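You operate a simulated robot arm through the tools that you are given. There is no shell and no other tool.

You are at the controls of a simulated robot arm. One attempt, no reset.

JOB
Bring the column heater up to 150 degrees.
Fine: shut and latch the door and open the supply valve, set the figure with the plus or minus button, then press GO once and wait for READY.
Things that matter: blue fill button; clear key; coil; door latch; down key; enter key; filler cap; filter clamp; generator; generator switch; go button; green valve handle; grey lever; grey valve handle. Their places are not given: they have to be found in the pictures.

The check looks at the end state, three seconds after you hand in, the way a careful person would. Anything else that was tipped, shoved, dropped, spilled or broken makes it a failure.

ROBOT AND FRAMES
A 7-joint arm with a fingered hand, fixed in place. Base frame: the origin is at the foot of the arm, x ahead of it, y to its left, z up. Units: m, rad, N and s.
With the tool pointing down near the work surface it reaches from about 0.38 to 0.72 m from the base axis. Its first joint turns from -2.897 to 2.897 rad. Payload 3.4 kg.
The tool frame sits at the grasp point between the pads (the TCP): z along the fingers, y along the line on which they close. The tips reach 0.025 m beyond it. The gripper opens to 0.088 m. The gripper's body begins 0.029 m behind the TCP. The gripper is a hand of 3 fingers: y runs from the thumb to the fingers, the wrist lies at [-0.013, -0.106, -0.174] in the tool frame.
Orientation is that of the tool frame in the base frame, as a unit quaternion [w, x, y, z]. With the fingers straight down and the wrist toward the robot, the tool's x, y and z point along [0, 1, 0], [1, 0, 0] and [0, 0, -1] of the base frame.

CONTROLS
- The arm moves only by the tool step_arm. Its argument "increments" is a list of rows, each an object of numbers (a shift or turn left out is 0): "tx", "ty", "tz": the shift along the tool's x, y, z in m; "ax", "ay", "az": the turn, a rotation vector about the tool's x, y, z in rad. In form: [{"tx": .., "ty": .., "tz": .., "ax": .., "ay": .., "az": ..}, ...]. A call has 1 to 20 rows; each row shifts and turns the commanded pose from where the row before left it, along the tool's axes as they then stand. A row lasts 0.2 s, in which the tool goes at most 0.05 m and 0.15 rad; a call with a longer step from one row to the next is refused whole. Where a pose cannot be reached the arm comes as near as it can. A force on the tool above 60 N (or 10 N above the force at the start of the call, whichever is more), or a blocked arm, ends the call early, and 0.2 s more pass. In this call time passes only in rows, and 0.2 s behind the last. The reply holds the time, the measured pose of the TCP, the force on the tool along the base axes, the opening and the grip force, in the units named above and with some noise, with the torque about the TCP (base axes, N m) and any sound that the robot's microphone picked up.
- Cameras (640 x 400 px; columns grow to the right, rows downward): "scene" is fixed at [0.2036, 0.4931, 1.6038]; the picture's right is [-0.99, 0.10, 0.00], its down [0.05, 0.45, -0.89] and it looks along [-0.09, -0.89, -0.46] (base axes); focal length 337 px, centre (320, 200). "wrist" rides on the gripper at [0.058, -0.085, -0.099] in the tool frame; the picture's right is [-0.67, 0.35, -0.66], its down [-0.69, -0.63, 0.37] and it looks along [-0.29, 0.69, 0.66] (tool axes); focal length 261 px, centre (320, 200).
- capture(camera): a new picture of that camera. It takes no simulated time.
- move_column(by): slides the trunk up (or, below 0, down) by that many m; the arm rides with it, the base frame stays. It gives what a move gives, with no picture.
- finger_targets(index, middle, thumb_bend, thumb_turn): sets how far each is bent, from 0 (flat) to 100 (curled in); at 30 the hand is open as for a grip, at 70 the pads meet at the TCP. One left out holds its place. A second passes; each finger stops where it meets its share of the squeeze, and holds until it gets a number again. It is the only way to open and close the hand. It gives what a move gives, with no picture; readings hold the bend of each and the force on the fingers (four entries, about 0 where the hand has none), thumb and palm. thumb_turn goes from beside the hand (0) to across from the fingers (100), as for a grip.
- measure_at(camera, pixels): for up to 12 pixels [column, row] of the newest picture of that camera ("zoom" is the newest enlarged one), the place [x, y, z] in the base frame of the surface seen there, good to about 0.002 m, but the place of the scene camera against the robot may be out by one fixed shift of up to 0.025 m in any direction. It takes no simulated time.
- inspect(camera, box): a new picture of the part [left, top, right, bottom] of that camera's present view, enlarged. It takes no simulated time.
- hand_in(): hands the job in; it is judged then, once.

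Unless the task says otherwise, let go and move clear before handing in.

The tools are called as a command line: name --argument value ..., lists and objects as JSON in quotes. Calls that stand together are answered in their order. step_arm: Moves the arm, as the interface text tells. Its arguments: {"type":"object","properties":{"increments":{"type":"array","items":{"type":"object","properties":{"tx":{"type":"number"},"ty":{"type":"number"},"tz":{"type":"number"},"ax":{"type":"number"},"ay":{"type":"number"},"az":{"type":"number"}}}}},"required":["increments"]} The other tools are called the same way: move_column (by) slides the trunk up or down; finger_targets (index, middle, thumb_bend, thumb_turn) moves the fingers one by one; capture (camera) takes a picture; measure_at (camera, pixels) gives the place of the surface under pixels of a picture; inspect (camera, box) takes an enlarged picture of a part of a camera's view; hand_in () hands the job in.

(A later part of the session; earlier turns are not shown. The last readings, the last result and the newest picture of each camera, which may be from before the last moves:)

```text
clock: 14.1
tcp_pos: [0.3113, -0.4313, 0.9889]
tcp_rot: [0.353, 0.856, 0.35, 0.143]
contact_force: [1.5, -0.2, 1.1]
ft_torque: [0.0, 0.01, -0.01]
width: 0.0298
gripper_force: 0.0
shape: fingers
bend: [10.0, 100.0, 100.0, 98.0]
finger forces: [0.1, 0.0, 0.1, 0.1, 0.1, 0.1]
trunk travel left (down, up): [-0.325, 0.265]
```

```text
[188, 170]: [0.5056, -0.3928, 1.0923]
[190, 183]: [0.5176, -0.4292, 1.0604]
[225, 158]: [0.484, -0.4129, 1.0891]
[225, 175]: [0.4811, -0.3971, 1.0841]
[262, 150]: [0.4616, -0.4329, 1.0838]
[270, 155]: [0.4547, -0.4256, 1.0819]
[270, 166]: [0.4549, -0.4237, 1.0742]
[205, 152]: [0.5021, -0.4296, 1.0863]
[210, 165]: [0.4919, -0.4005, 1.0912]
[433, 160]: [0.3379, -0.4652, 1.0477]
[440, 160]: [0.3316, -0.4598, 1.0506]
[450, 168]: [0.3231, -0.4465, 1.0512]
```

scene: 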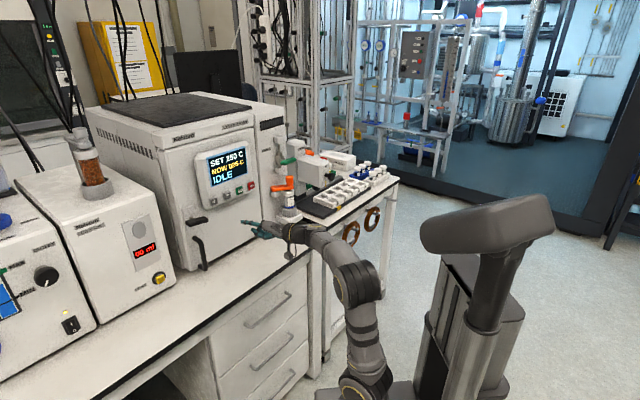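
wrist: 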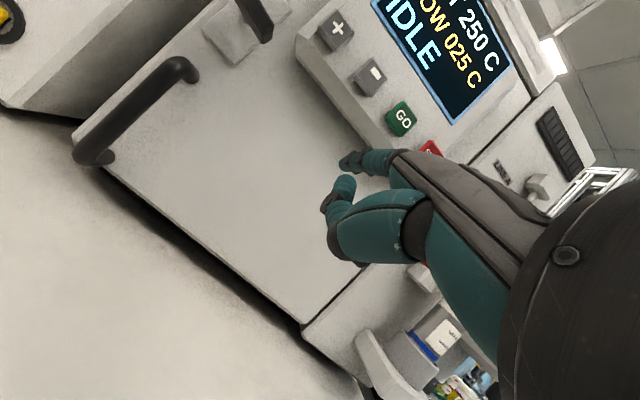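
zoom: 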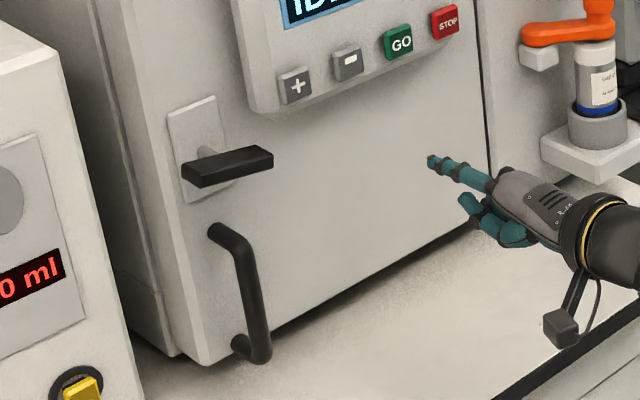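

Corrected for the scene shift (about −12, −7, +10 mm), the bar runs from F≈0.03 to 0.09 along the face and slopes slightly down on the hinge side. I'll bring the index to just above the bar's hinge-side end, still in front of it.

step_arm --increments '[{"tx": 0.038, "ty": 0.0146, "tz": -0.0146}, {"tx": 0.038, "ty": 0.0146, "tz": -0.0146}, {"tx": 0.038, "ty": 0.0146, "tz": -0.0146}]'

capture --camera "wrist"

inspect --camera "scene" --box '[170, 180, 270, 280]'

```text
clock: 14.9
tcp_pos: [0.3923, -0.3495, 1.0508]
tcp_rot: [0.353, 0.855, 0.352, 0.143]
contact_force: [-0.3, -0.1, -0.1]
ft_torque: [-0.02, -0.01, 0.01]
width: 0.03
gripper_force: 0.1
shape: fingers
bend: [10.0, 100.0, 100.0, 98.0]
finger forces: [0.1, 0.0, 0.0, 0.0, 0.0, 0.1]
trunk travel left (down, up): [-0.325, 0.265]
```

```text
taken
```

wrist: 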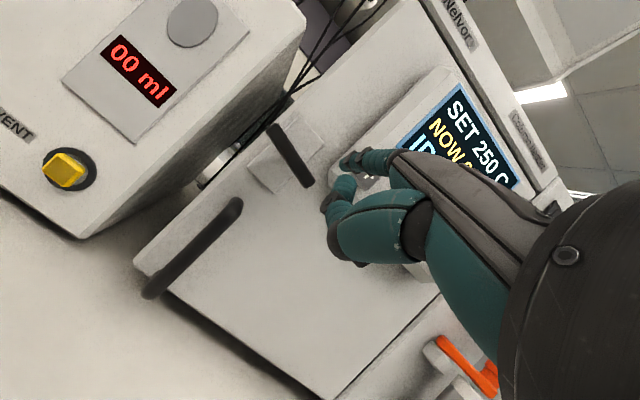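

```text
4.00 times, centred on (220, 230) of scene
```

zoom: 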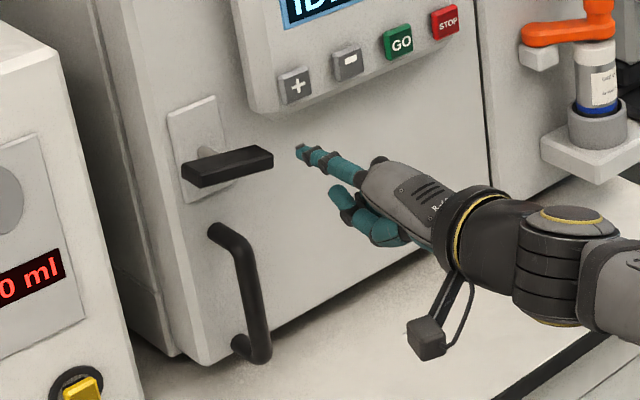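

The tip is in front of and slightly above the bar's right end. I'll advance 6 cm and check the clearance to the pod's lower-left corner.

step_arm --increments '[{"ty": 0.0141, "tz": 0.0141}, {"ty": 0.0141, "tz": 0.0141}, {"ty": 0.0141, "tz": 0.0141}]'

inspect --camera "wrist" --box '[230, 60, 430, 260]'

inspect --camera "scene" --box '[180, 190, 250, 250]'

```text
clock: 15.7
tcp_pos: [0.4359, -0.3917, 1.0506]
tcp_rot: [0.353, 0.855, 0.352, 0.145]
contact_force: [-0.3, 0.4, -1.1]
ft_torque: [0.0, -0.03, 0.03]
width: 0.0302
gripper_force: 0.1
shape: fingers
bend: [10.0, 100.0, 100.0, 98.0]
finger forces: [0.1, 0.0, 0.0, 0.0, 0.0, 0.0]
trunk travel left (down, up): [-0.325, 0.265]
```

```text
2.00 times, centred on (330, 160) of wrist
```

zoom: 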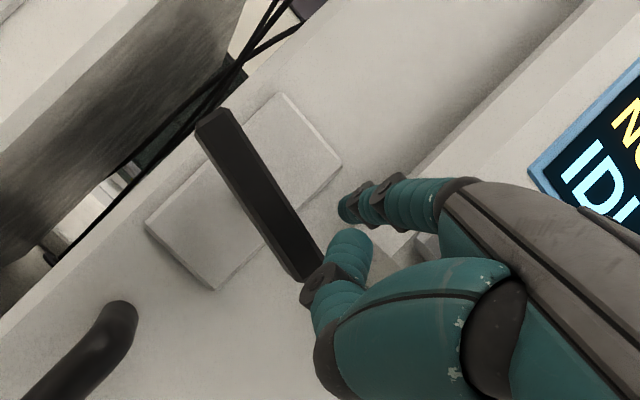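

```text
6.67 times, centred on (215, 220) of scene
```

zoom: 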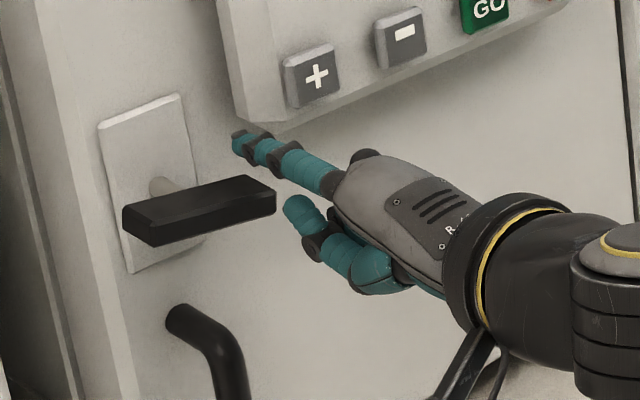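

The index is at the bar's right end with 1–2 cm clearances to the pod and thumb. I'll go in the last 2 cm, shift slightly toward the bar's middle, and start pressing down in small steps.

step_arm --increments '[{"tx": 0.004, "ty": 0.0071, "tz": 0.0071}, {"ty": 0.0071, "tz": 0.0071}, {"ty": -0.0035, "tz": 0.0035}, {"ty": -0.0035, "tz": 0.0035}, {"ty": -0.0035, "tz": 0.0035}]'

inspect --camera "wrist" --box '[230, 60, 430, 260]'

inspect --camera "scene" --box '[180, 190, 250, 250]'

```text
clock: 16.9
tcp_pos: [0.4521, -0.4043, 1.0364]
tcp_rot: [0.354, 0.854, 0.352, 0.144]
contact_force: [0.2, -0.4, 0.1]
ft_torque: [-0.01, -0.03, 0.02]
width: 0.0301
gripper_force: 0.0
shape: fingers
bend: [10.0, 100.0, 100.0, 98.0]
finger forces: [0.0, 0.0, 0.0, 0.0, 0.0, 0.0]
trunk travel left (down, up): [-0.325, 0.265]
```

```text
2.00 times, centred on (330, 160) of wrist
```

zoom: 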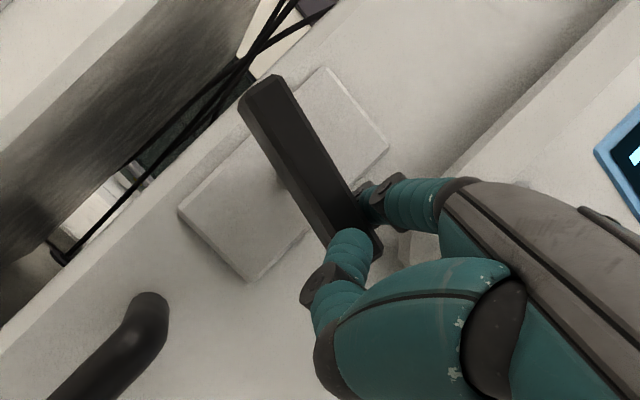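

```text
6.67 times, centred on (215, 220) of scene
```

zoom: 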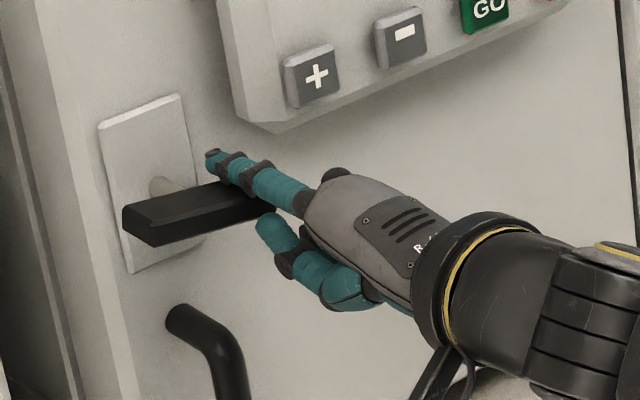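

The index now lies over the bar's right end, almost touching, with no force yet. I'll press down a bit further and watch the reading.

step_arm --increments '[{"ty": -0.0035, "tz": 0.0035}, {"ty": -0.0035, "tz": 0.0035}]'

inspect --camera "wrist" --box '[230, 60, 430, 260]'

inspect --camera "scene" --box '[180, 190, 250, 250]'

```text
clock: 17.5
tcp_pos: [0.4521, -0.4037, 1.0256]
tcp_rot: [0.354, 0.855, 0.351, 0.144]
contact_force: [0.2, -0.6, 2.0]
ft_torque: [-0.09, -0.13, -0.01]
width: 0.032
gripper_force: 0.8
shape: fingers
bend: [8.0, 100.0, 100.0, 98.0]
finger forces: [2.8, 0.1, 0.0, 0.0, 0.1, 0.1]
trunk travel left (down, up): [-0.325, 0.265]
```

```text
2.00 times, centred on (330, 160) of wrist
```

zoom: 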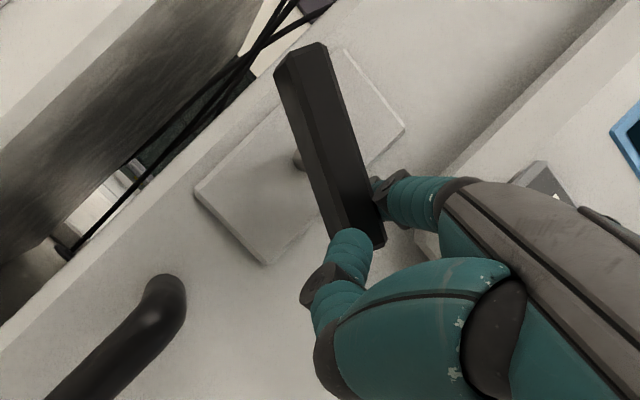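

```text
6.67 times, centred on (215, 220) of scene
```

zoom: 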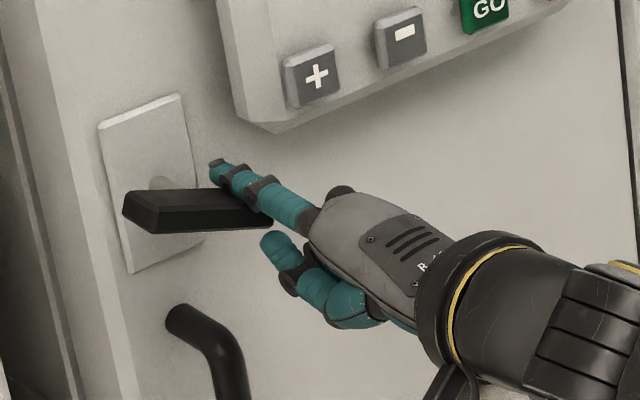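

The bar is turning clockwise (right end dropping) with only about 2 N, so this is a free direction. I'll continue downward.

step_arm --increments '[{"ty": -0.0035, "tz": 0.0035}, {"ty": -0.0035, "tz": 0.0035}, {"ty": -0.0035, "tz": 0.0035}]'

inspect --camera "wrist" --box '[230, 60, 430, 260]'

inspect --camera "scene" --box '[180, 190, 250, 250]'

```text
clock: 18.3
tcp_pos: [0.4515, -0.4047, 1.0105]
tcp_rot: [0.354, 0.855, 0.35, 0.144]
contact_force: [-0.1, -0.6, 2.4]
ft_torque: [-0.02, -0.14, -0.01]
width: 0.0315
gripper_force: 0.8
shape: fingers
bend: [9.0, 100.0, 100.0, 98.0]
finger forces: [2.0, 0.0, 0.1, 0.0, 0.0, 0.0]
trunk travel left (down, up): [-0.325, 0.265]
```

```text
2.00 times, centred on (330, 160) of wrist
```

zoom: 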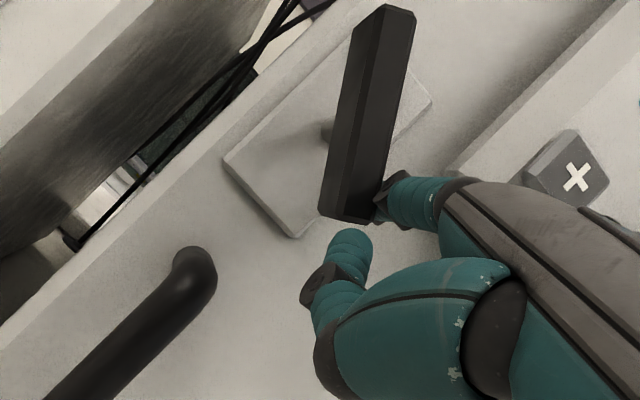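

```text
6.67 times, centred on (215, 220) of scene
```

zoom: 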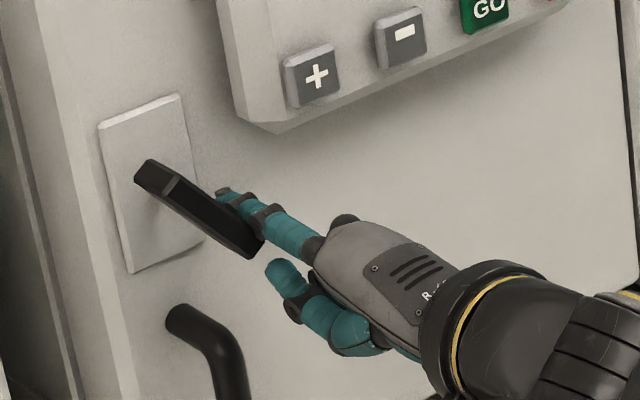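

About 45° turned. I'll keep going down while drifting toward the free edge to follow the bar.

step_arm --increments '[{"tx": 0.002, "ty": -0.0035, "tz": 0.0035}, {"tx": 0.003, "ty": -0.0035, "tz": 0.0035}, {"tx": 0.004, "ty": -0.002, "tz": 0.002}]'

inspect --camera "wrist" --box '[230, 60, 430, 260]'

inspect --camera "scene" --box '[180, 190, 250, 250]'

```text
clock: 19.1
tcp_pos: [0.4596, -0.3981, 0.9979]
tcp_rot: [0.354, 0.855, 0.352, 0.144]
contact_force: [-1.9, -0.4, 1.2]
ft_torque: [0.02, -0.1, -0.03]
width: 0.0309
gripper_force: 0.6
shape: fingers
bend: [9.0, 100.0, 100.0, 98.0]
finger forces: [1.6, 0.1, 0.0, 0.1, 0.0, 0.0]
trunk travel left (down, up): [-0.325, 0.265]
```

```text
2.00 times, centred on (330, 160) of wrist
```

zoom: 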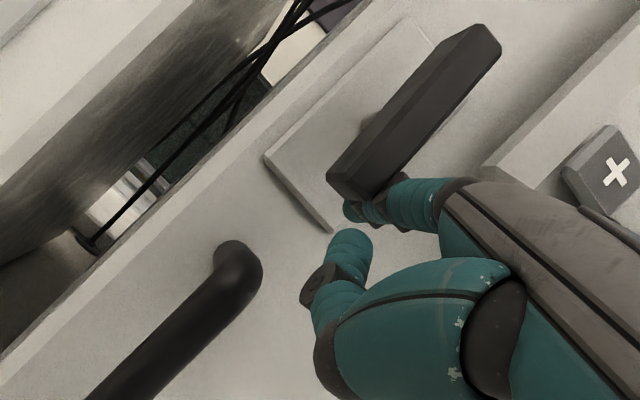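

```text
6.67 times, centred on (215, 220) of scene
```

zoom: 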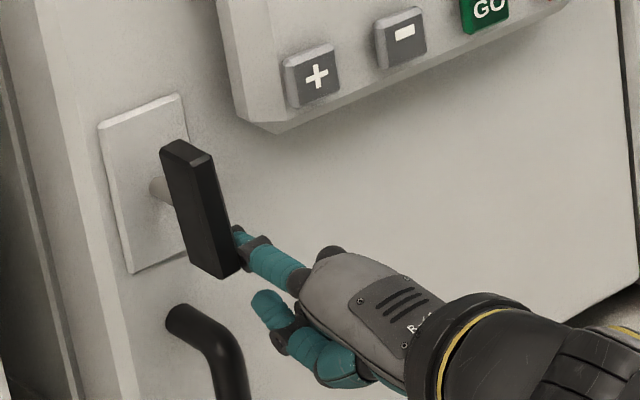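

The bar is nearly vertical now (compare to the plate edges). I'll nudge it sideways toward the free edge in small steps until it meets its stop.

step_arm --increments '[{"tx": 0.004}, {"tx": 0.003}]'

inspect --camera "wrist" --box '[230, 60, 430, 260]'

inspect --camera "scene" --box '[180, 190, 250, 250]'

```text
clock: 19.7
tcp_pos: [0.462, -0.3953, 0.9993]
tcp_rot: [0.354, 0.856, 0.35, 0.143]
contact_force: [-5.3, -3.1, 0.4]
ft_torque: [0.15, -0.24, -0.16]
width: 0.0305
gripper_force: 3.1
shape: fingers
bend: [10.0, 100.0, 100.0, 98.0]
finger forces: [5.7, 0.0, 0.1, 0.0, 0.0, 0.0]
trunk travel left (down, up): [-0.325, 0.265]
```

```text
2.00 times, centred on (330, 160) of wrist
```

zoom: 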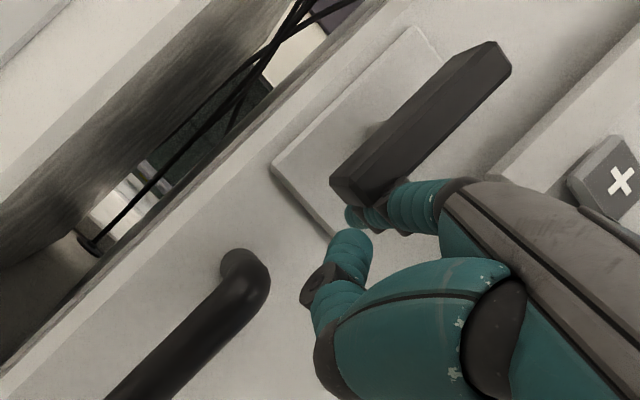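

```text
6.67 times, centred on (215, 220) of scene
```

zoom: 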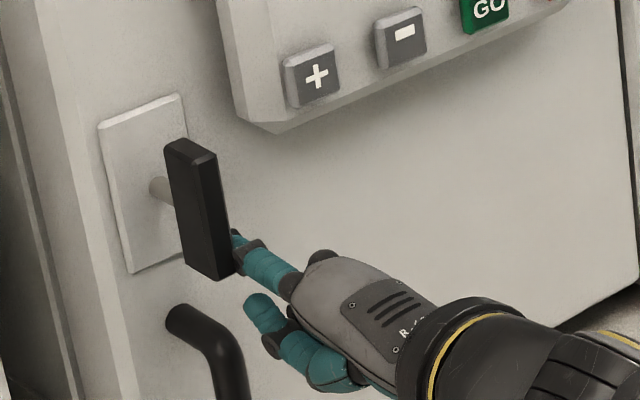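

The side force has climbed to 6 N and the bar is parallel to the plate edges. I'll push a little more to confirm it is at its stop.

step_arm --increments '[{"tx": 0.004}]'

inspect --camera "scene" --box '[180, 190, 250, 250]'

```text
clock: 20.1
tcp_pos: [0.4628, -0.3936, 0.9985]
tcp_rot: [0.353, 0.856, 0.348, 0.143]
contact_force: [-10.4, -6.2, -0.5]
ft_torque: [0.29, -0.53, -0.22]
width: 0.0307
gripper_force: 5.8
shape: fingers
bend: [10.0, 100.0, 100.0, 98.0]
finger forces: [12.1, 0.0, 0.0, 0.1, 0.0, 0.0]
trunk travel left (down, up): [-0.325, 0.265]
```

```text
6.67 times, centred on (215, 220) of scene
```

zoom: 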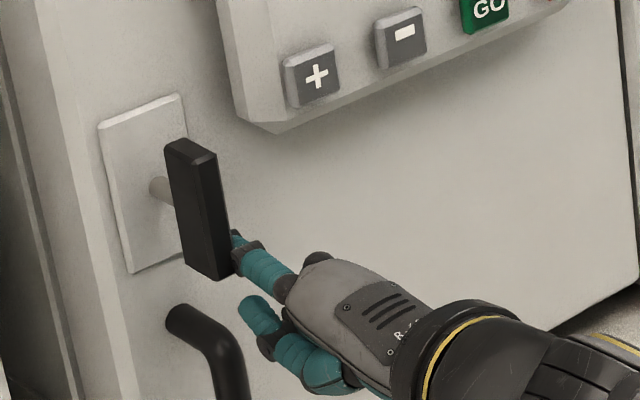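

The force doubled with no further motion, so the latch is fully over at its stop with the bar vertical. I'll withdraw the finger and move across in front of the door toward the green valve.

step_arm --increments '[{"tx": -0.015}, {"ty": -0.0236, "tz": -0.0236}, {"ty": -0.0236, "tz": -0.0236}, {"ty": -0.0236, "tz": -0.0236}, {"tx": -0.035, "ty": 0.0064, "tz": -0.0064}, {"tx": -0.035, "ty": 0.0064, "tz": -0.0064}, {"tx": -0.035, "ty": 0.0064, "tz": -0.0064}, {"tx": -0.035, "ty": 0.0064, "tz": -0.0064}, {"tx": -0.035, "ty": 0.0064, "tz": -0.0064}]'

capture --camera "wrist"

capture --camera "scene"

```text
clock: 22.1
tcp_pos: [0.2647, -0.4579, 1.0425]
tcp_rot: [0.354, 0.855, 0.351, 0.144]
contact_force: [1.0, 0.6, 0.6]
ft_torque: [0.0, 0.02, 0.0]
width: 0.0299
gripper_force: 0.1
shape: fingers
bend: [10.0, 100.0, 100.0, 98.0]
finger forces: [0.0, 0.0, 0.1, 0.0, 0.0, 0.0]
out of reach, approached as far as the arm can: row 2
trunk travel left (down, up): [-0.325, 0.265]
```

```text
taken
```

wrist: 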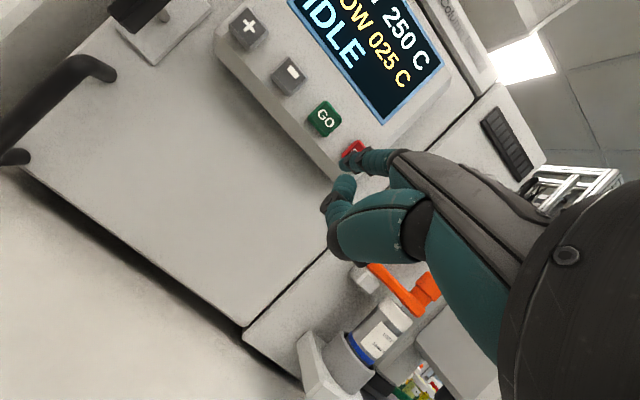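

```text
taken
```

scene: 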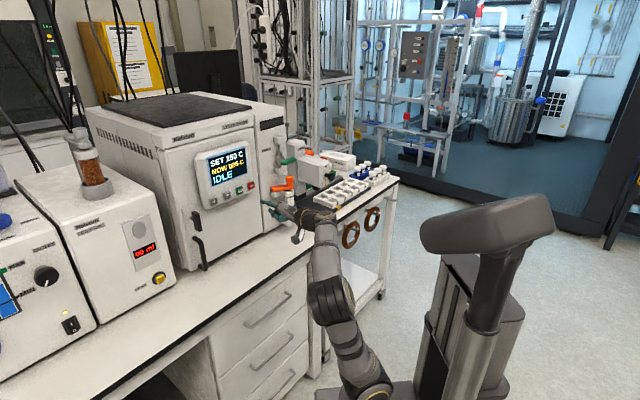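

The hand is in front of the STOP key region, no contact. I'll move further along the face to view the valve.

step_arm --increments '[{"tx": -0.035, "ty": 0.0078, "tz": -0.0078}, {"tx": -0.035, "ty": 0.0078, "tz": -0.0078}, {"tx": -0.035, "ty": 0.0078, "tz": -0.0078}, {"tx": -0.03, "ty": 0.0078, "tz": -0.0078}]'

capture --camera "wrist"

inspect --camera "scene" --box '[230, 120, 340, 230]'

```text
clock: 23.1
tcp_pos: [0.1706, -0.5505, 1.089]
tcp_rot: [0.354, 0.855, 0.352, 0.144]
contact_force: [0.3, -0.1, 0.0]
ft_torque: [0.0, 0.03, -0.02]
width: 0.0304
gripper_force: 0.2
shape: fingers
bend: [10.0, 100.0, 100.0, 98.0]
finger forces: [0.1, 0.1, 0.0, 0.0, 0.0, 0.0]
trunk travel left (down, up): [-0.325, 0.265]
```

```text
taken
```

wrist: 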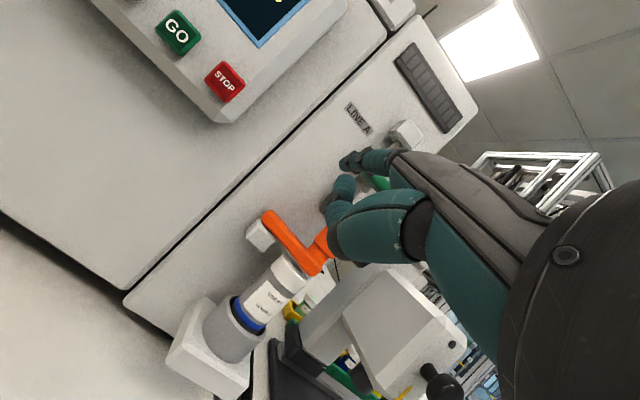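

```text
3.64 times, centred on (285, 175) of scene
```

zoom: 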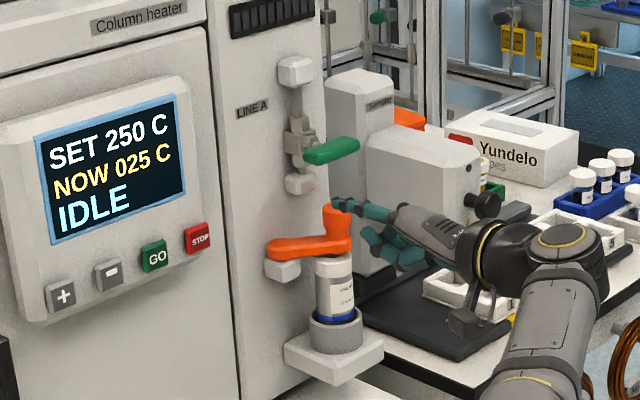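

The scene zoom shows the green handle (330,150) clear, with the fingertip (335,205) well in front of it. I'll measure handle, pipe and orange knob precisely.

measure_at --camera "zoom" --pixels '[[308, 158], [320, 147], [340, 150], [355, 145], [352, 138], [330, 158], [296, 145], [300, 180], [295, 70], [335, 215], [340, 240], [290, 245]]'

measure_at --camera "wrist" --pixels '[[375, 180], [405, 135], [320, 240], [270, 220], [357, 118], [347, 160], [310, 262]]'

```text
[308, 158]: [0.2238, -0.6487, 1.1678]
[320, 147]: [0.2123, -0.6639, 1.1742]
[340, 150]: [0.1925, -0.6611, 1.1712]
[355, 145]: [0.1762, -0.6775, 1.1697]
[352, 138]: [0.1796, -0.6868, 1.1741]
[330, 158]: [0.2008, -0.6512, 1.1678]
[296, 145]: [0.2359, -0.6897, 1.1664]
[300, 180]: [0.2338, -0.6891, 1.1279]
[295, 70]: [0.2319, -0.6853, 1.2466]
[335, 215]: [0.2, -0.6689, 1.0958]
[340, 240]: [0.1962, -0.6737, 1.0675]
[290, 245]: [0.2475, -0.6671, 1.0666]
```

```text
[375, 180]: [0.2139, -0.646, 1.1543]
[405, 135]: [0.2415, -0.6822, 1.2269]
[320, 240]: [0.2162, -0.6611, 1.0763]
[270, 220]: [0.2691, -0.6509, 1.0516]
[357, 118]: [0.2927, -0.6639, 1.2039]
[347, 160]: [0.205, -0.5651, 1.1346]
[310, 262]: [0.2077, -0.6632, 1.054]
```

The handle spans F≈−0.287 to −0.35 at z≈1.157 with its pivot over the pipe (F≈−0.31), so the long arm points right. Turning it upward is the clear side, so I'll bring the index beneath the right tip first.

step_arm --increments '[{"tx": -0.037, "ty": -0.001, "tz": 0.001}, {"tx": -0.037, "ty": -0.001, "tz": 0.001}, {"ty": 0.0172, "tz": 0.0172}, {"ty": 0.0172, "tz": 0.0172}]'

inspect --camera "wrist" --box '[250, 70, 450, 260]'

inspect --camera "scene" --box '[270, 130, 340, 200]'

```text
clock: 24.1
tcp_pos: [0.1534, -0.6316, 1.0789]
tcp_rot: [0.353, 0.855, 0.351, 0.144]
contact_force: [0.4, -0.1, 0.0]
ft_torque: [0.0, 0.0, -0.03]
width: 0.03
gripper_force: 0.1
shape: fingers
bend: [10.0, 100.0, 100.0, 98.0]
finger forces: [0.0, 0.1, 0.1, 0.0, 0.0, 0.0]
out of reach, approached as far as the arm can: row 4
trunk travel left (down, up): [-0.325, 0.265]
```

```text
2.11 times, centred on (350, 165) of wrist
```

zoom: 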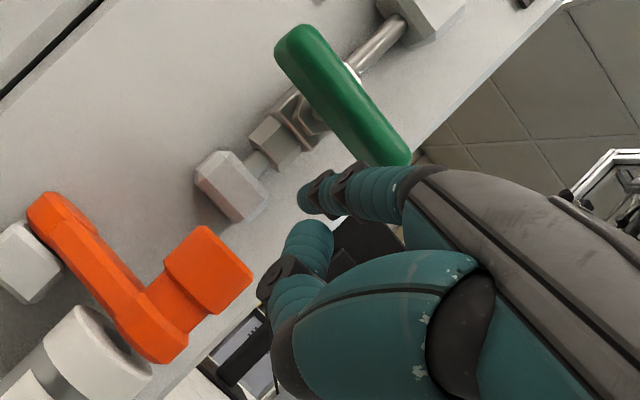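

```text
5.71 times, centred on (305, 165) of scene
```

zoom: 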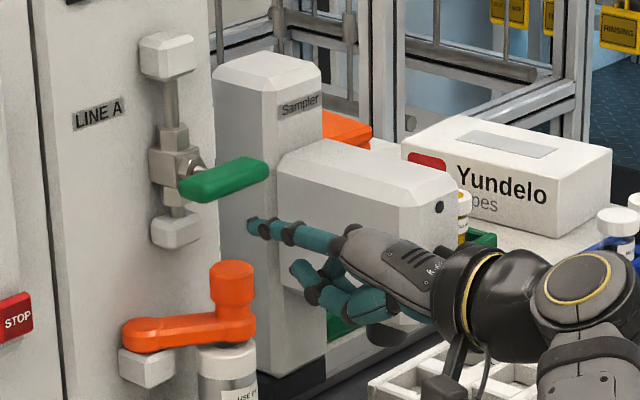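

The tip is just below the handle's right end, but the arm reported a reach limit there. I'll yaw the hand more radially (clockwise from above) to relieve it.

step_arm --increments '[{"ay": -0.085, "az": 0.085}, {"ay": -0.085, "az": 0.085}]'

inspect --camera "wrist" --box '[250, 70, 450, 260]'

inspect --camera "scene" --box '[270, 130, 340, 200]'

```text
clock: 24.7
tcp_pos: [0.1525, -0.6307, 1.0789]
tcp_rot: [0.369, 0.891, 0.245, 0.1]
contact_force: [0.4, -0.4, -1.3]
ft_torque: [-0.02, 0.01, 0.04]
width: 0.0301
gripper_force: 0.0
shape: fingers
bend: [10.0, 100.0, 100.0, 98.0]
finger forces: [0.1, 0.1, 0.0, 0.1, 0.1, 0.0]
trunk travel left (down, up): [-0.325, 0.265]
```

```text
2.11 times, centred on (350, 165) of wrist
```

zoom: 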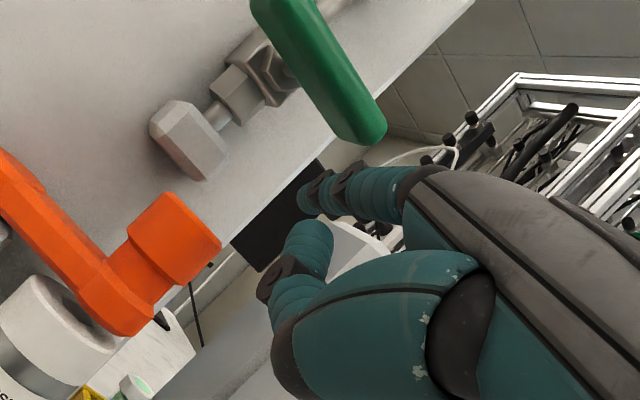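

```text
5.71 times, centred on (305, 165) of scene
```

zoom: 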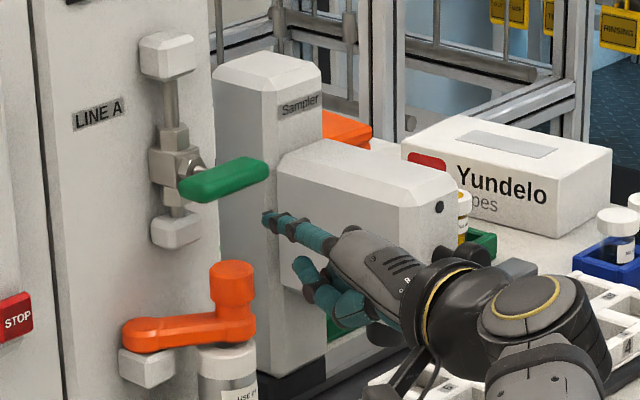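

The pose is clean now with the yaw. I'll slide the tip under the handle's long arm.

step_arm --increments '[{"tx": 0.0077, "ty": 0.0112, "tz": 0.0069}, {"tx": 0.0077, "ty": 0.0112, "tz": 0.0069}]'

inspect --camera "wrist" --box '[250, 70, 450, 260]'

inspect --camera "scene" --box '[270, 130, 340, 200]'

```text
clock: 25.3
tcp_pos: [0.1805, -0.6463, 1.0859]
tcp_rot: [0.369, 0.891, 0.246, 0.1]
contact_force: [0.1, -0.8, -0.4]
ft_torque: [0.02, 0.01, -0.01]
width: 0.0301
gripper_force: 0.0
shape: fingers
bend: [10.0, 100.0, 100.0, 98.0]
finger forces: [0.0, 0.1, 0.0, 0.0, 0.0, 0.0]
trunk travel left (down, up): [-0.325, 0.265]
```

```text
2.11 times, centred on (350, 165) of wrist
```

zoom: 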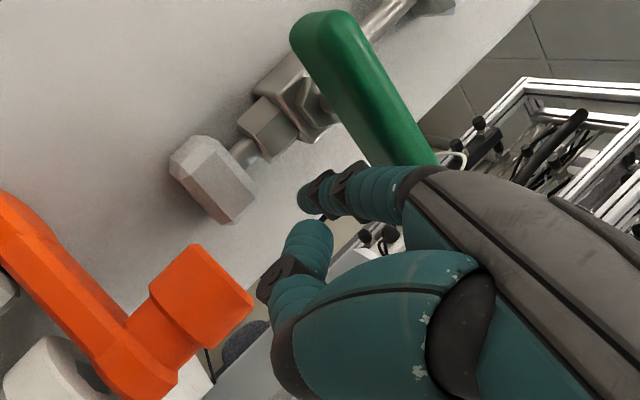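

```text
5.71 times, centred on (305, 165) of scene
```

zoom: 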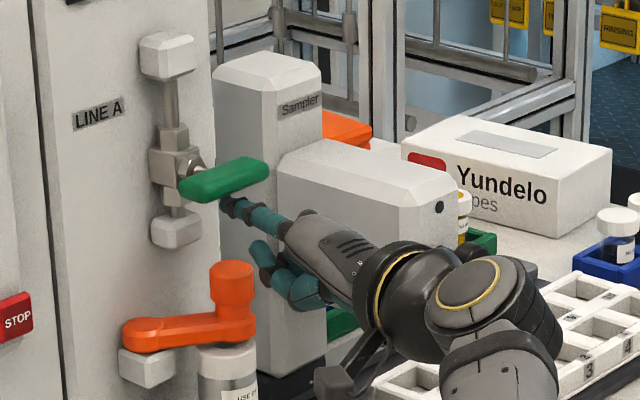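

The index is beneath the handle's right half. I'll lift slowly and watch force and handle.

step_arm --increments '[{"ty": 0.0035, "tz": -0.0035}, {"ty": 0.0035, "tz": -0.0035}, {"ty": 0.0035, "tz": -0.0035}]'

inspect --camera "scene" --box '[270, 130, 340, 200]'

```text
clock: 26.1
tcp_pos: [0.18, -0.648, 1.0998]
tcp_rot: [0.368, 0.891, 0.246, 0.1]
contact_force: [-2.1, 0.1, -6.5]
ft_torque: [0.05, 0.04, -0.01]
width: 0.0286
gripper_force: 3.2
shape: fingers
bend: [12.0, 100.0, 100.0, 98.0]
finger forces: [6.2, 0.1, 0.0, 0.0, 0.0, 0.0]
trunk travel left (down, up): [-0.325, 0.265]
```

```text
5.71 times, centred on (305, 165) of scene
```

zoom: 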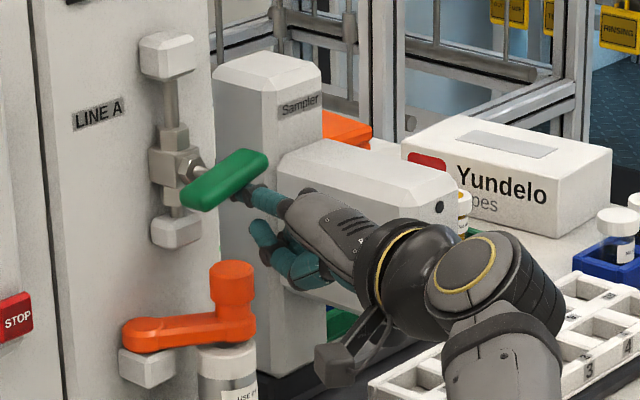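

The handle is swinging up with about 6 N. I'll continue lifting.

step_arm --increments '[{"ty": 0.0035, "tz": -0.0035}, {"ty": 0.0035, "tz": -0.0035}, {"ty": 0.0035, "tz": -0.0035}]'

inspect --camera "scene" --box '[270, 130, 340, 200]'

inspect --camera "wrist" --box '[250, 70, 450, 260]'

```text
clock: 26.9
tcp_pos: [0.1785, -0.6464, 1.1165]
tcp_rot: [0.368, 0.891, 0.245, 0.099]
contact_force: [-3.0, -2.1, -3.2]
ft_torque: [0.14, -0.12, -0.08]
width: 0.0289
gripper_force: 2.2
shape: fingers
bend: [12.0, 100.0, 100.0, 98.0]
finger forces: [4.1, 0.1, 0.0, 0.1, 0.0, 0.0]
trunk travel left (down, up): [-0.325, 0.265]
```

```text
5.71 times, centred on (305, 165) of scene
```

zoom: 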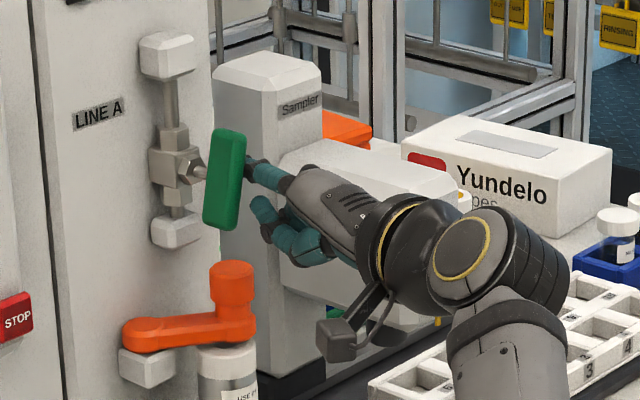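

```text
2.11 times, centred on (350, 165) of wrist
```

zoom: 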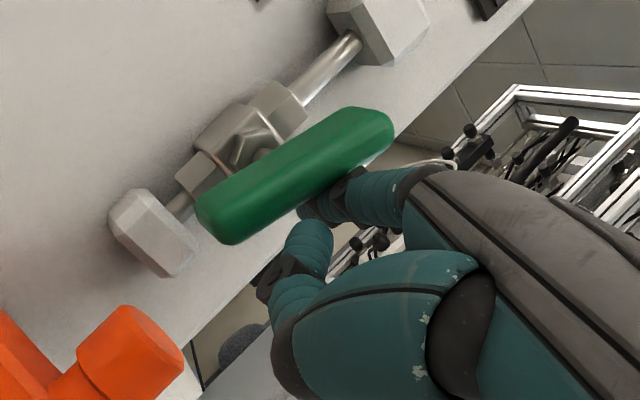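

The handle is nearly parallel to the pipe. I'll nudge sideways (toward the door) and slightly up until it stops.

step_arm --increments '[{"tx": 0.003, "ty": 0.0028, "tz": -0.0028}, {"tx": 0.004, "ty": 0.0014, "tz": -0.0014}]'

inspect --camera "scene" --box '[270, 130, 340, 200]'

inspect --camera "wrist" --box '[250, 70, 450, 260]'

```text
clock: 27.5
tcp_pos: [0.1829, -0.6444, 1.1205]
tcp_rot: [0.368, 0.892, 0.244, 0.099]
contact_force: [-10.4, -2.5, -5.2]
ft_torque: [0.24, -0.42, -0.23]
width: 0.0286
gripper_force: 5.1
shape: fingers
bend: [13.0, 100.0, 100.0, 98.0]
finger forces: [10.5, 0.1, 0.0, 0.0, 0.0, 0.1]
trunk travel left (down, up): [-0.325, 0.265]
```

```text
5.71 times, centred on (305, 165) of scene
```

zoom: 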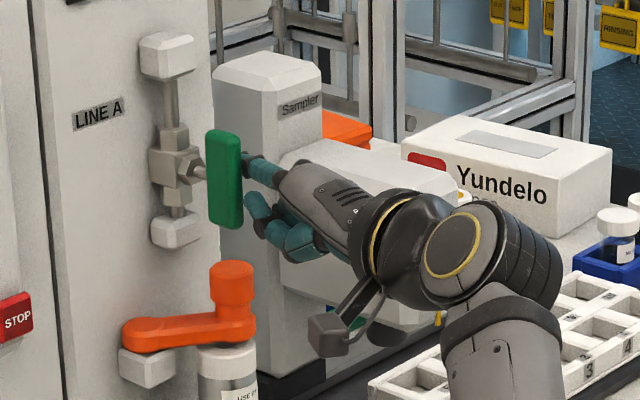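

```text
2.11 times, centred on (350, 165) of wrist
```

zoom: 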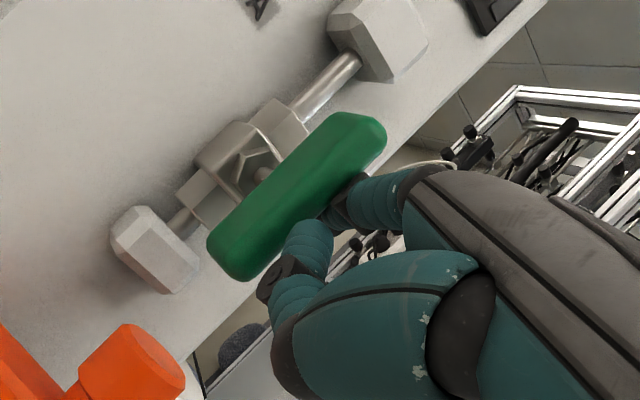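

The handle now lies parallel to the pipe and the side force jumped to 10 N. One more small nudge to confirm the stop.

step_arm --increments '[{"tx": 0.004}]'

inspect --camera "scene" --box '[270, 130, 340, 200]'

```text
clock: 27.9
tcp_pos: [0.1852, -0.642, 1.1203]
tcp_rot: [0.369, 0.891, 0.245, 0.101]
contact_force: [-15.9, -6.2, -5.2]
ft_torque: [0.42, -0.63, -0.38]
width: 0.0293
gripper_force: 8.3
shape: fingers
bend: [13.0, 100.0, 100.0, 98.0]
finger forces: [16.7, 0.0, 0.0, 0.1, 0.0, 0.0]
trunk travel left (down, up): [-0.325, 0.265]
```

```text
5.71 times, centred on (305, 165) of scene
```

zoom: 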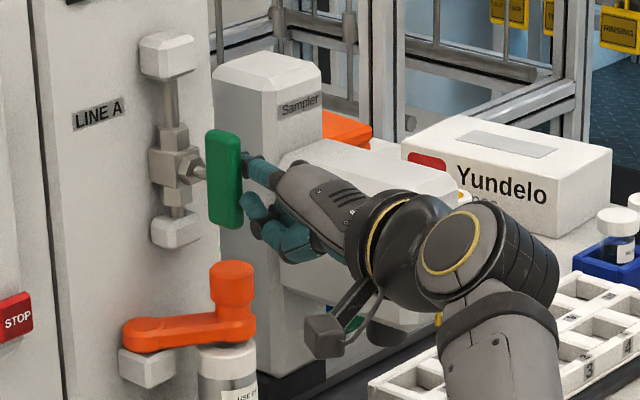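

The valve is open and at its stop. I'll slip the finger off, retreat, square the hand to the door again, and move in front of the minus key.

step_arm --increments '[{"tx": -0.01}, {"tx": -0.01}, {"ty": -0.0165, "tz": -0.0165}, {"ty": -0.0165, "tz": -0.0165}, {"ty": -0.0165, "tz": -0.0165}, {"ay": 0.085, "az": -0.085}, {"ay": 0.085, "az": -0.085}]'

inspect --camera "scene" --box '[230, 120, 340, 230]'

```text
clock: 29.5
tcp_pos: [0.1399, -0.5854, 1.1173]
tcp_rot: [0.354, 0.854, 0.352, 0.145]
contact_force: [-0.5, 0.7, 0.9]
ft_torque: [0.01, 0.02, -0.03]
width: 0.0301
gripper_force: 0.1
shape: fingers
bend: [10.0, 100.0, 100.0, 98.0]
finger forces: [0.1, 0.0, 0.0, 0.1, 0.0, 0.0]
out of reach, approached as far as the arm can: row 1, 2
trunk travel left (down, up): [-0.325, 0.265]
```

```text
3.64 times, centred on (285, 175) of scene
```

zoom: 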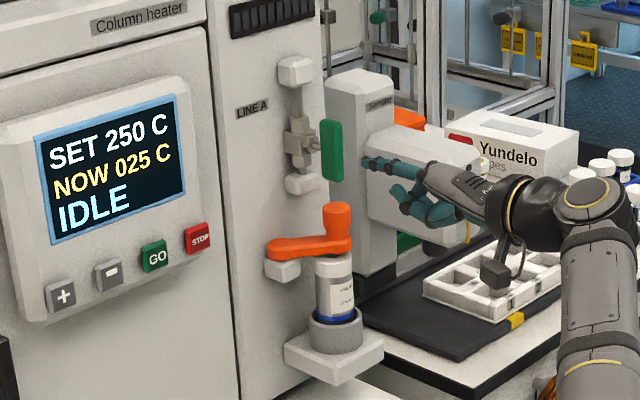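

The valve stays open (handle vertical at (332,150)). Moving across to the front of the minus key now.

step_arm --increments '[{"tx": 0.0364, "ty": -0.0029, "tz": 0.0057}, {"tx": 0.0364, "ty": -0.0029, "tz": 0.0057}, {"tx": 0.0364, "ty": -0.0029, "tz": 0.0057}, {"tx": 0.0364, "ty": -0.0029, "tz": 0.0057}, {"tx": 0.0364, "ty": -0.0029, "tz": 0.0057}, {"tx": 0.0364, "ty": -0.0029, "tz": 0.0057}, {"tx": 0.0364, "ty": -0.0029, "tz": 0.0057}]'

capture --camera "wrist"

inspect --camera "scene" --box '[190, 160, 270, 240]'

```text
clock: 31.1
tcp_pos: [0.3313, -0.415, 1.0724]
tcp_rot: [0.354, 0.855, 0.351, 0.143]
contact_force: [-0.1, -0.4, -0.2]
ft_torque: [-0.03, -0.01, -0.01]
width: 0.0301
gripper_force: 0.0
shape: fingers
bend: [10.0, 100.0, 100.0, 98.0]
finger forces: [0.1, 0.1, 0.0, 0.1, 0.1, 0.1]
trunk travel left (down, up): [-0.325, 0.265]
```

```text
taken
```

wrist: 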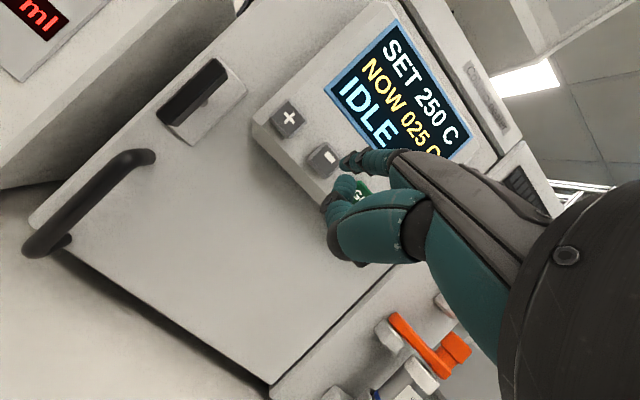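

```text
5.00 times, centred on (230, 200) of scene
```

zoom: 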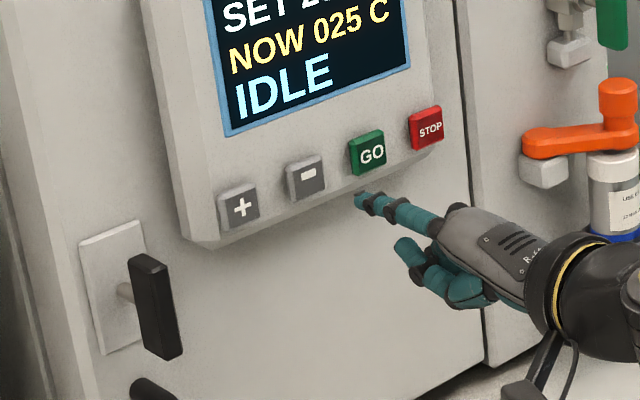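

The finger lines up roughly with the minus key. I'll go to about 1 cm from the key and check alignment.

step_arm --increments '[{"ty": 0.015, "tz": 0.015}, {"ty": 0.015, "tz": 0.015}]'

inspect --camera "wrist" --box '[280, 90, 420, 230]'

inspect --camera "scene" --box '[210, 180, 260, 220]'

```text
clock: 31.7
tcp_pos: [0.3597, -0.4465, 1.0731]
tcp_rot: [0.353, 0.855, 0.351, 0.144]
contact_force: [0.2, -0.2, 0.4]
ft_torque: [0.0, 0.02, 0.0]
width: 0.0301
gripper_force: 0.0
shape: fingers
bend: [10.0, 100.0, 100.0, 98.0]
finger forces: [0.0, 0.1, 0.0, 0.0, 0.1, 0.1]
trunk travel left (down, up): [-0.325, 0.265]
```

```text
2.86 times, centred on (350, 160) of wrist
```

zoom: 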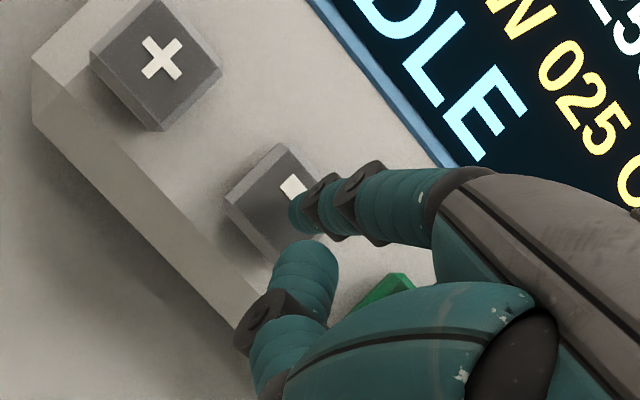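

```text
10.00 times, centred on (235, 200) of scene
```

zoom: 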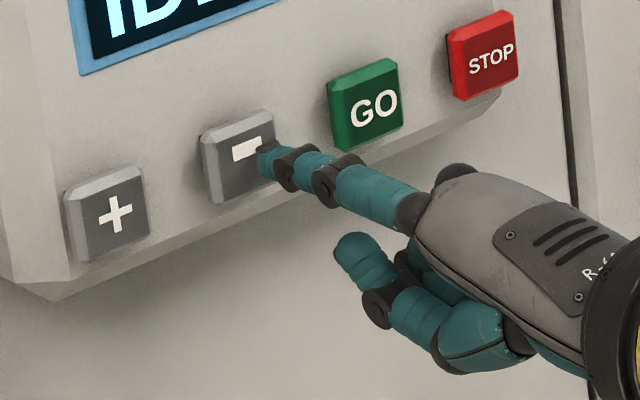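

The tip is about 1 cm in front of the minus key and centred. I'll press in small steps and read the display.

step_arm --increments '[{"ty": 0.0028, "tz": 0.0028}, {"ty": 0.0028, "tz": 0.0028}, {"ty": 0.0021, "tz": 0.0021}]'

inspect --camera "scene" --box '[200, 140, 270, 220]'

```text
clock: 32.5
tcp_pos: [0.3677, -0.4536, 1.0735]
tcp_rot: [0.355, 0.855, 0.35, 0.143]
contact_force: [-6.9, 7.5, -1.1]
ft_torque: [-0.35, -0.36, 0.09]
width: 0.0294
gripper_force: 5.4
shape: fingers
bend: [10.0, 100.0, 100.0, 98.0]
finger forces: [10.2, 0.0, 0.1, 0.0, 0.1, 0.1]
trunk travel left (down, up): [-0.325, 0.265]
heard: click
```

```text
5.00 times, centred on (235, 180) of scene
```

zoom: 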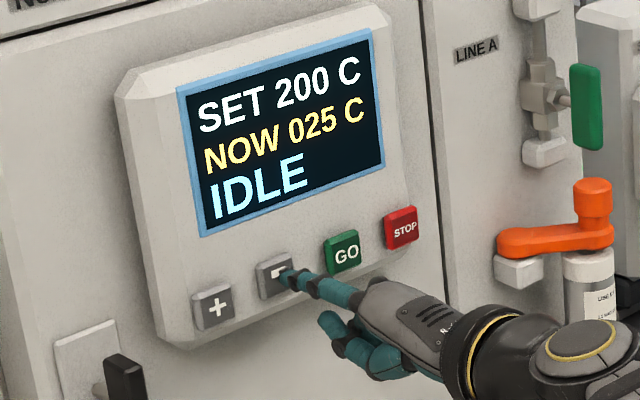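

A click, and the display went from 250 to SET 200, so each press is 50. I'll release, confirm no change, then press once more.

step_arm --increments '[{"ty": -0.005, "tz": -0.005}, {"ty": -0.005, "tz": -0.005}]'

inspect --camera "scene" --box '[200, 140, 270, 220]'

```text
clock: 33.1
tcp_pos: [0.3593, -0.4427, 1.0727]
tcp_rot: [0.353, 0.855, 0.352, 0.144]
contact_force: [0.1, -0.2, -0.1]
ft_torque: [-0.03, 0.0, 0.01]
width: 0.0298
gripper_force: 0.1
shape: fingers
bend: [10.0, 100.0, 100.0, 98.0]
finger forces: [0.0, 0.0, 0.0, 0.0, 0.1, 0.0]
trunk travel left (down, up): [-0.325, 0.265]
```

```text
5.00 times, centred on (235, 180) of scene
```

zoom: 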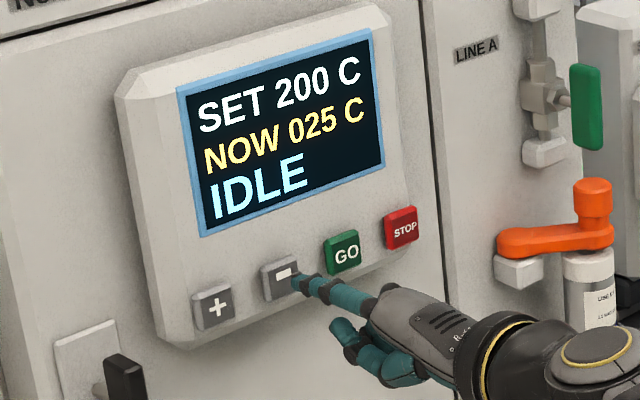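

Released cleanly at SET 200. One more press of minus.

step_arm --increments '[{"ty": 0.0035, "tz": 0.0035}, {"ty": 0.0028, "tz": 0.0028}, {"ty": 0.0021, "tz": 0.0021}, {"ty": 0.0014, "tz": 0.0014}]'

inspect --camera "scene" --box '[200, 140, 270, 220]'

```text
clock: 34.1
tcp_pos: [0.3673, -0.4531, 1.0736]
tcp_rot: [0.355, 0.854, 0.351, 0.144]
contact_force: [-5.1, 6.5, 0.3]
ft_torque: [-0.3, -0.27, 0.1]
width: 0.0296
gripper_force: 4.4
shape: fingers
bend: [10.0, 100.0, 100.0, 98.0]
finger forces: [8.2, 0.0, 0.0, 0.0, 0.0, 0.0]
trunk travel left (down, up): [-0.325, 0.265]
heard: click
```

```text
5.00 times, centred on (235, 180) of scene
```

zoom: 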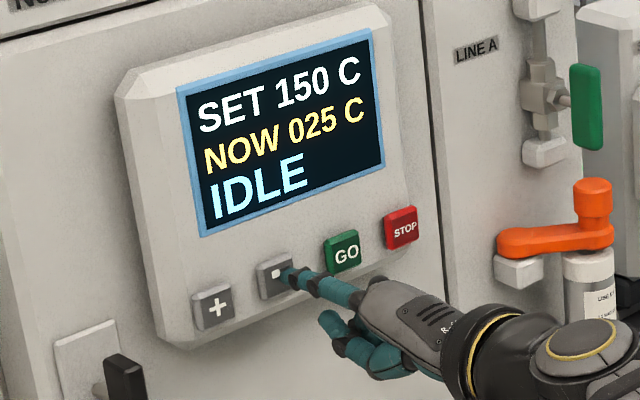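

SET now reads 150. I'll back off 3 cm, shift 4.7 cm to the GO key and check the alignment.

step_arm --increments '[{"ty": -0.0106, "tz": -0.0106}, {"ty": -0.0106, "tz": -0.0106}, {"tx": -0.0235}, {"tx": -0.0235}, {"ty": 0.0071, "tz": 0.0071}]'

inspect --camera "scene" --box '[210, 160, 270, 220]'

inspect --camera "wrist" --box '[280, 90, 420, 230]'

```text
clock: 35.3
tcp_pos: [0.3212, -0.4729, 1.0731]
tcp_rot: [0.354, 0.855, 0.352, 0.144]
contact_force: [-0.5, 0.6, 0.8]
ft_torque: [-0.01, -0.01, 0.0]
width: 0.0303
gripper_force: 0.1
shape: fingers
bend: [10.0, 100.0, 100.0, 98.0]
finger forces: [0.1, 0.0, 0.1, 0.0, 0.0, 0.0]
trunk travel left (down, up): [-0.325, 0.265]
```

```text
6.67 times, centred on (240, 190) of scene
```

zoom: 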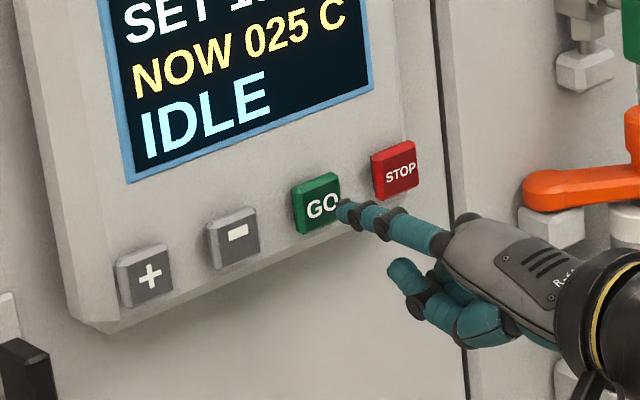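

```text
2.86 times, centred on (350, 160) of wrist
```

zoom: 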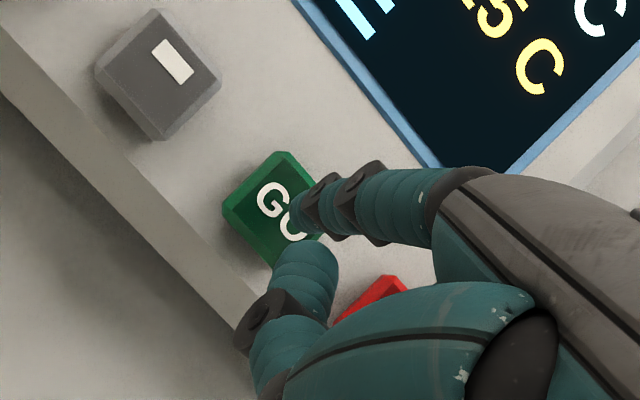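

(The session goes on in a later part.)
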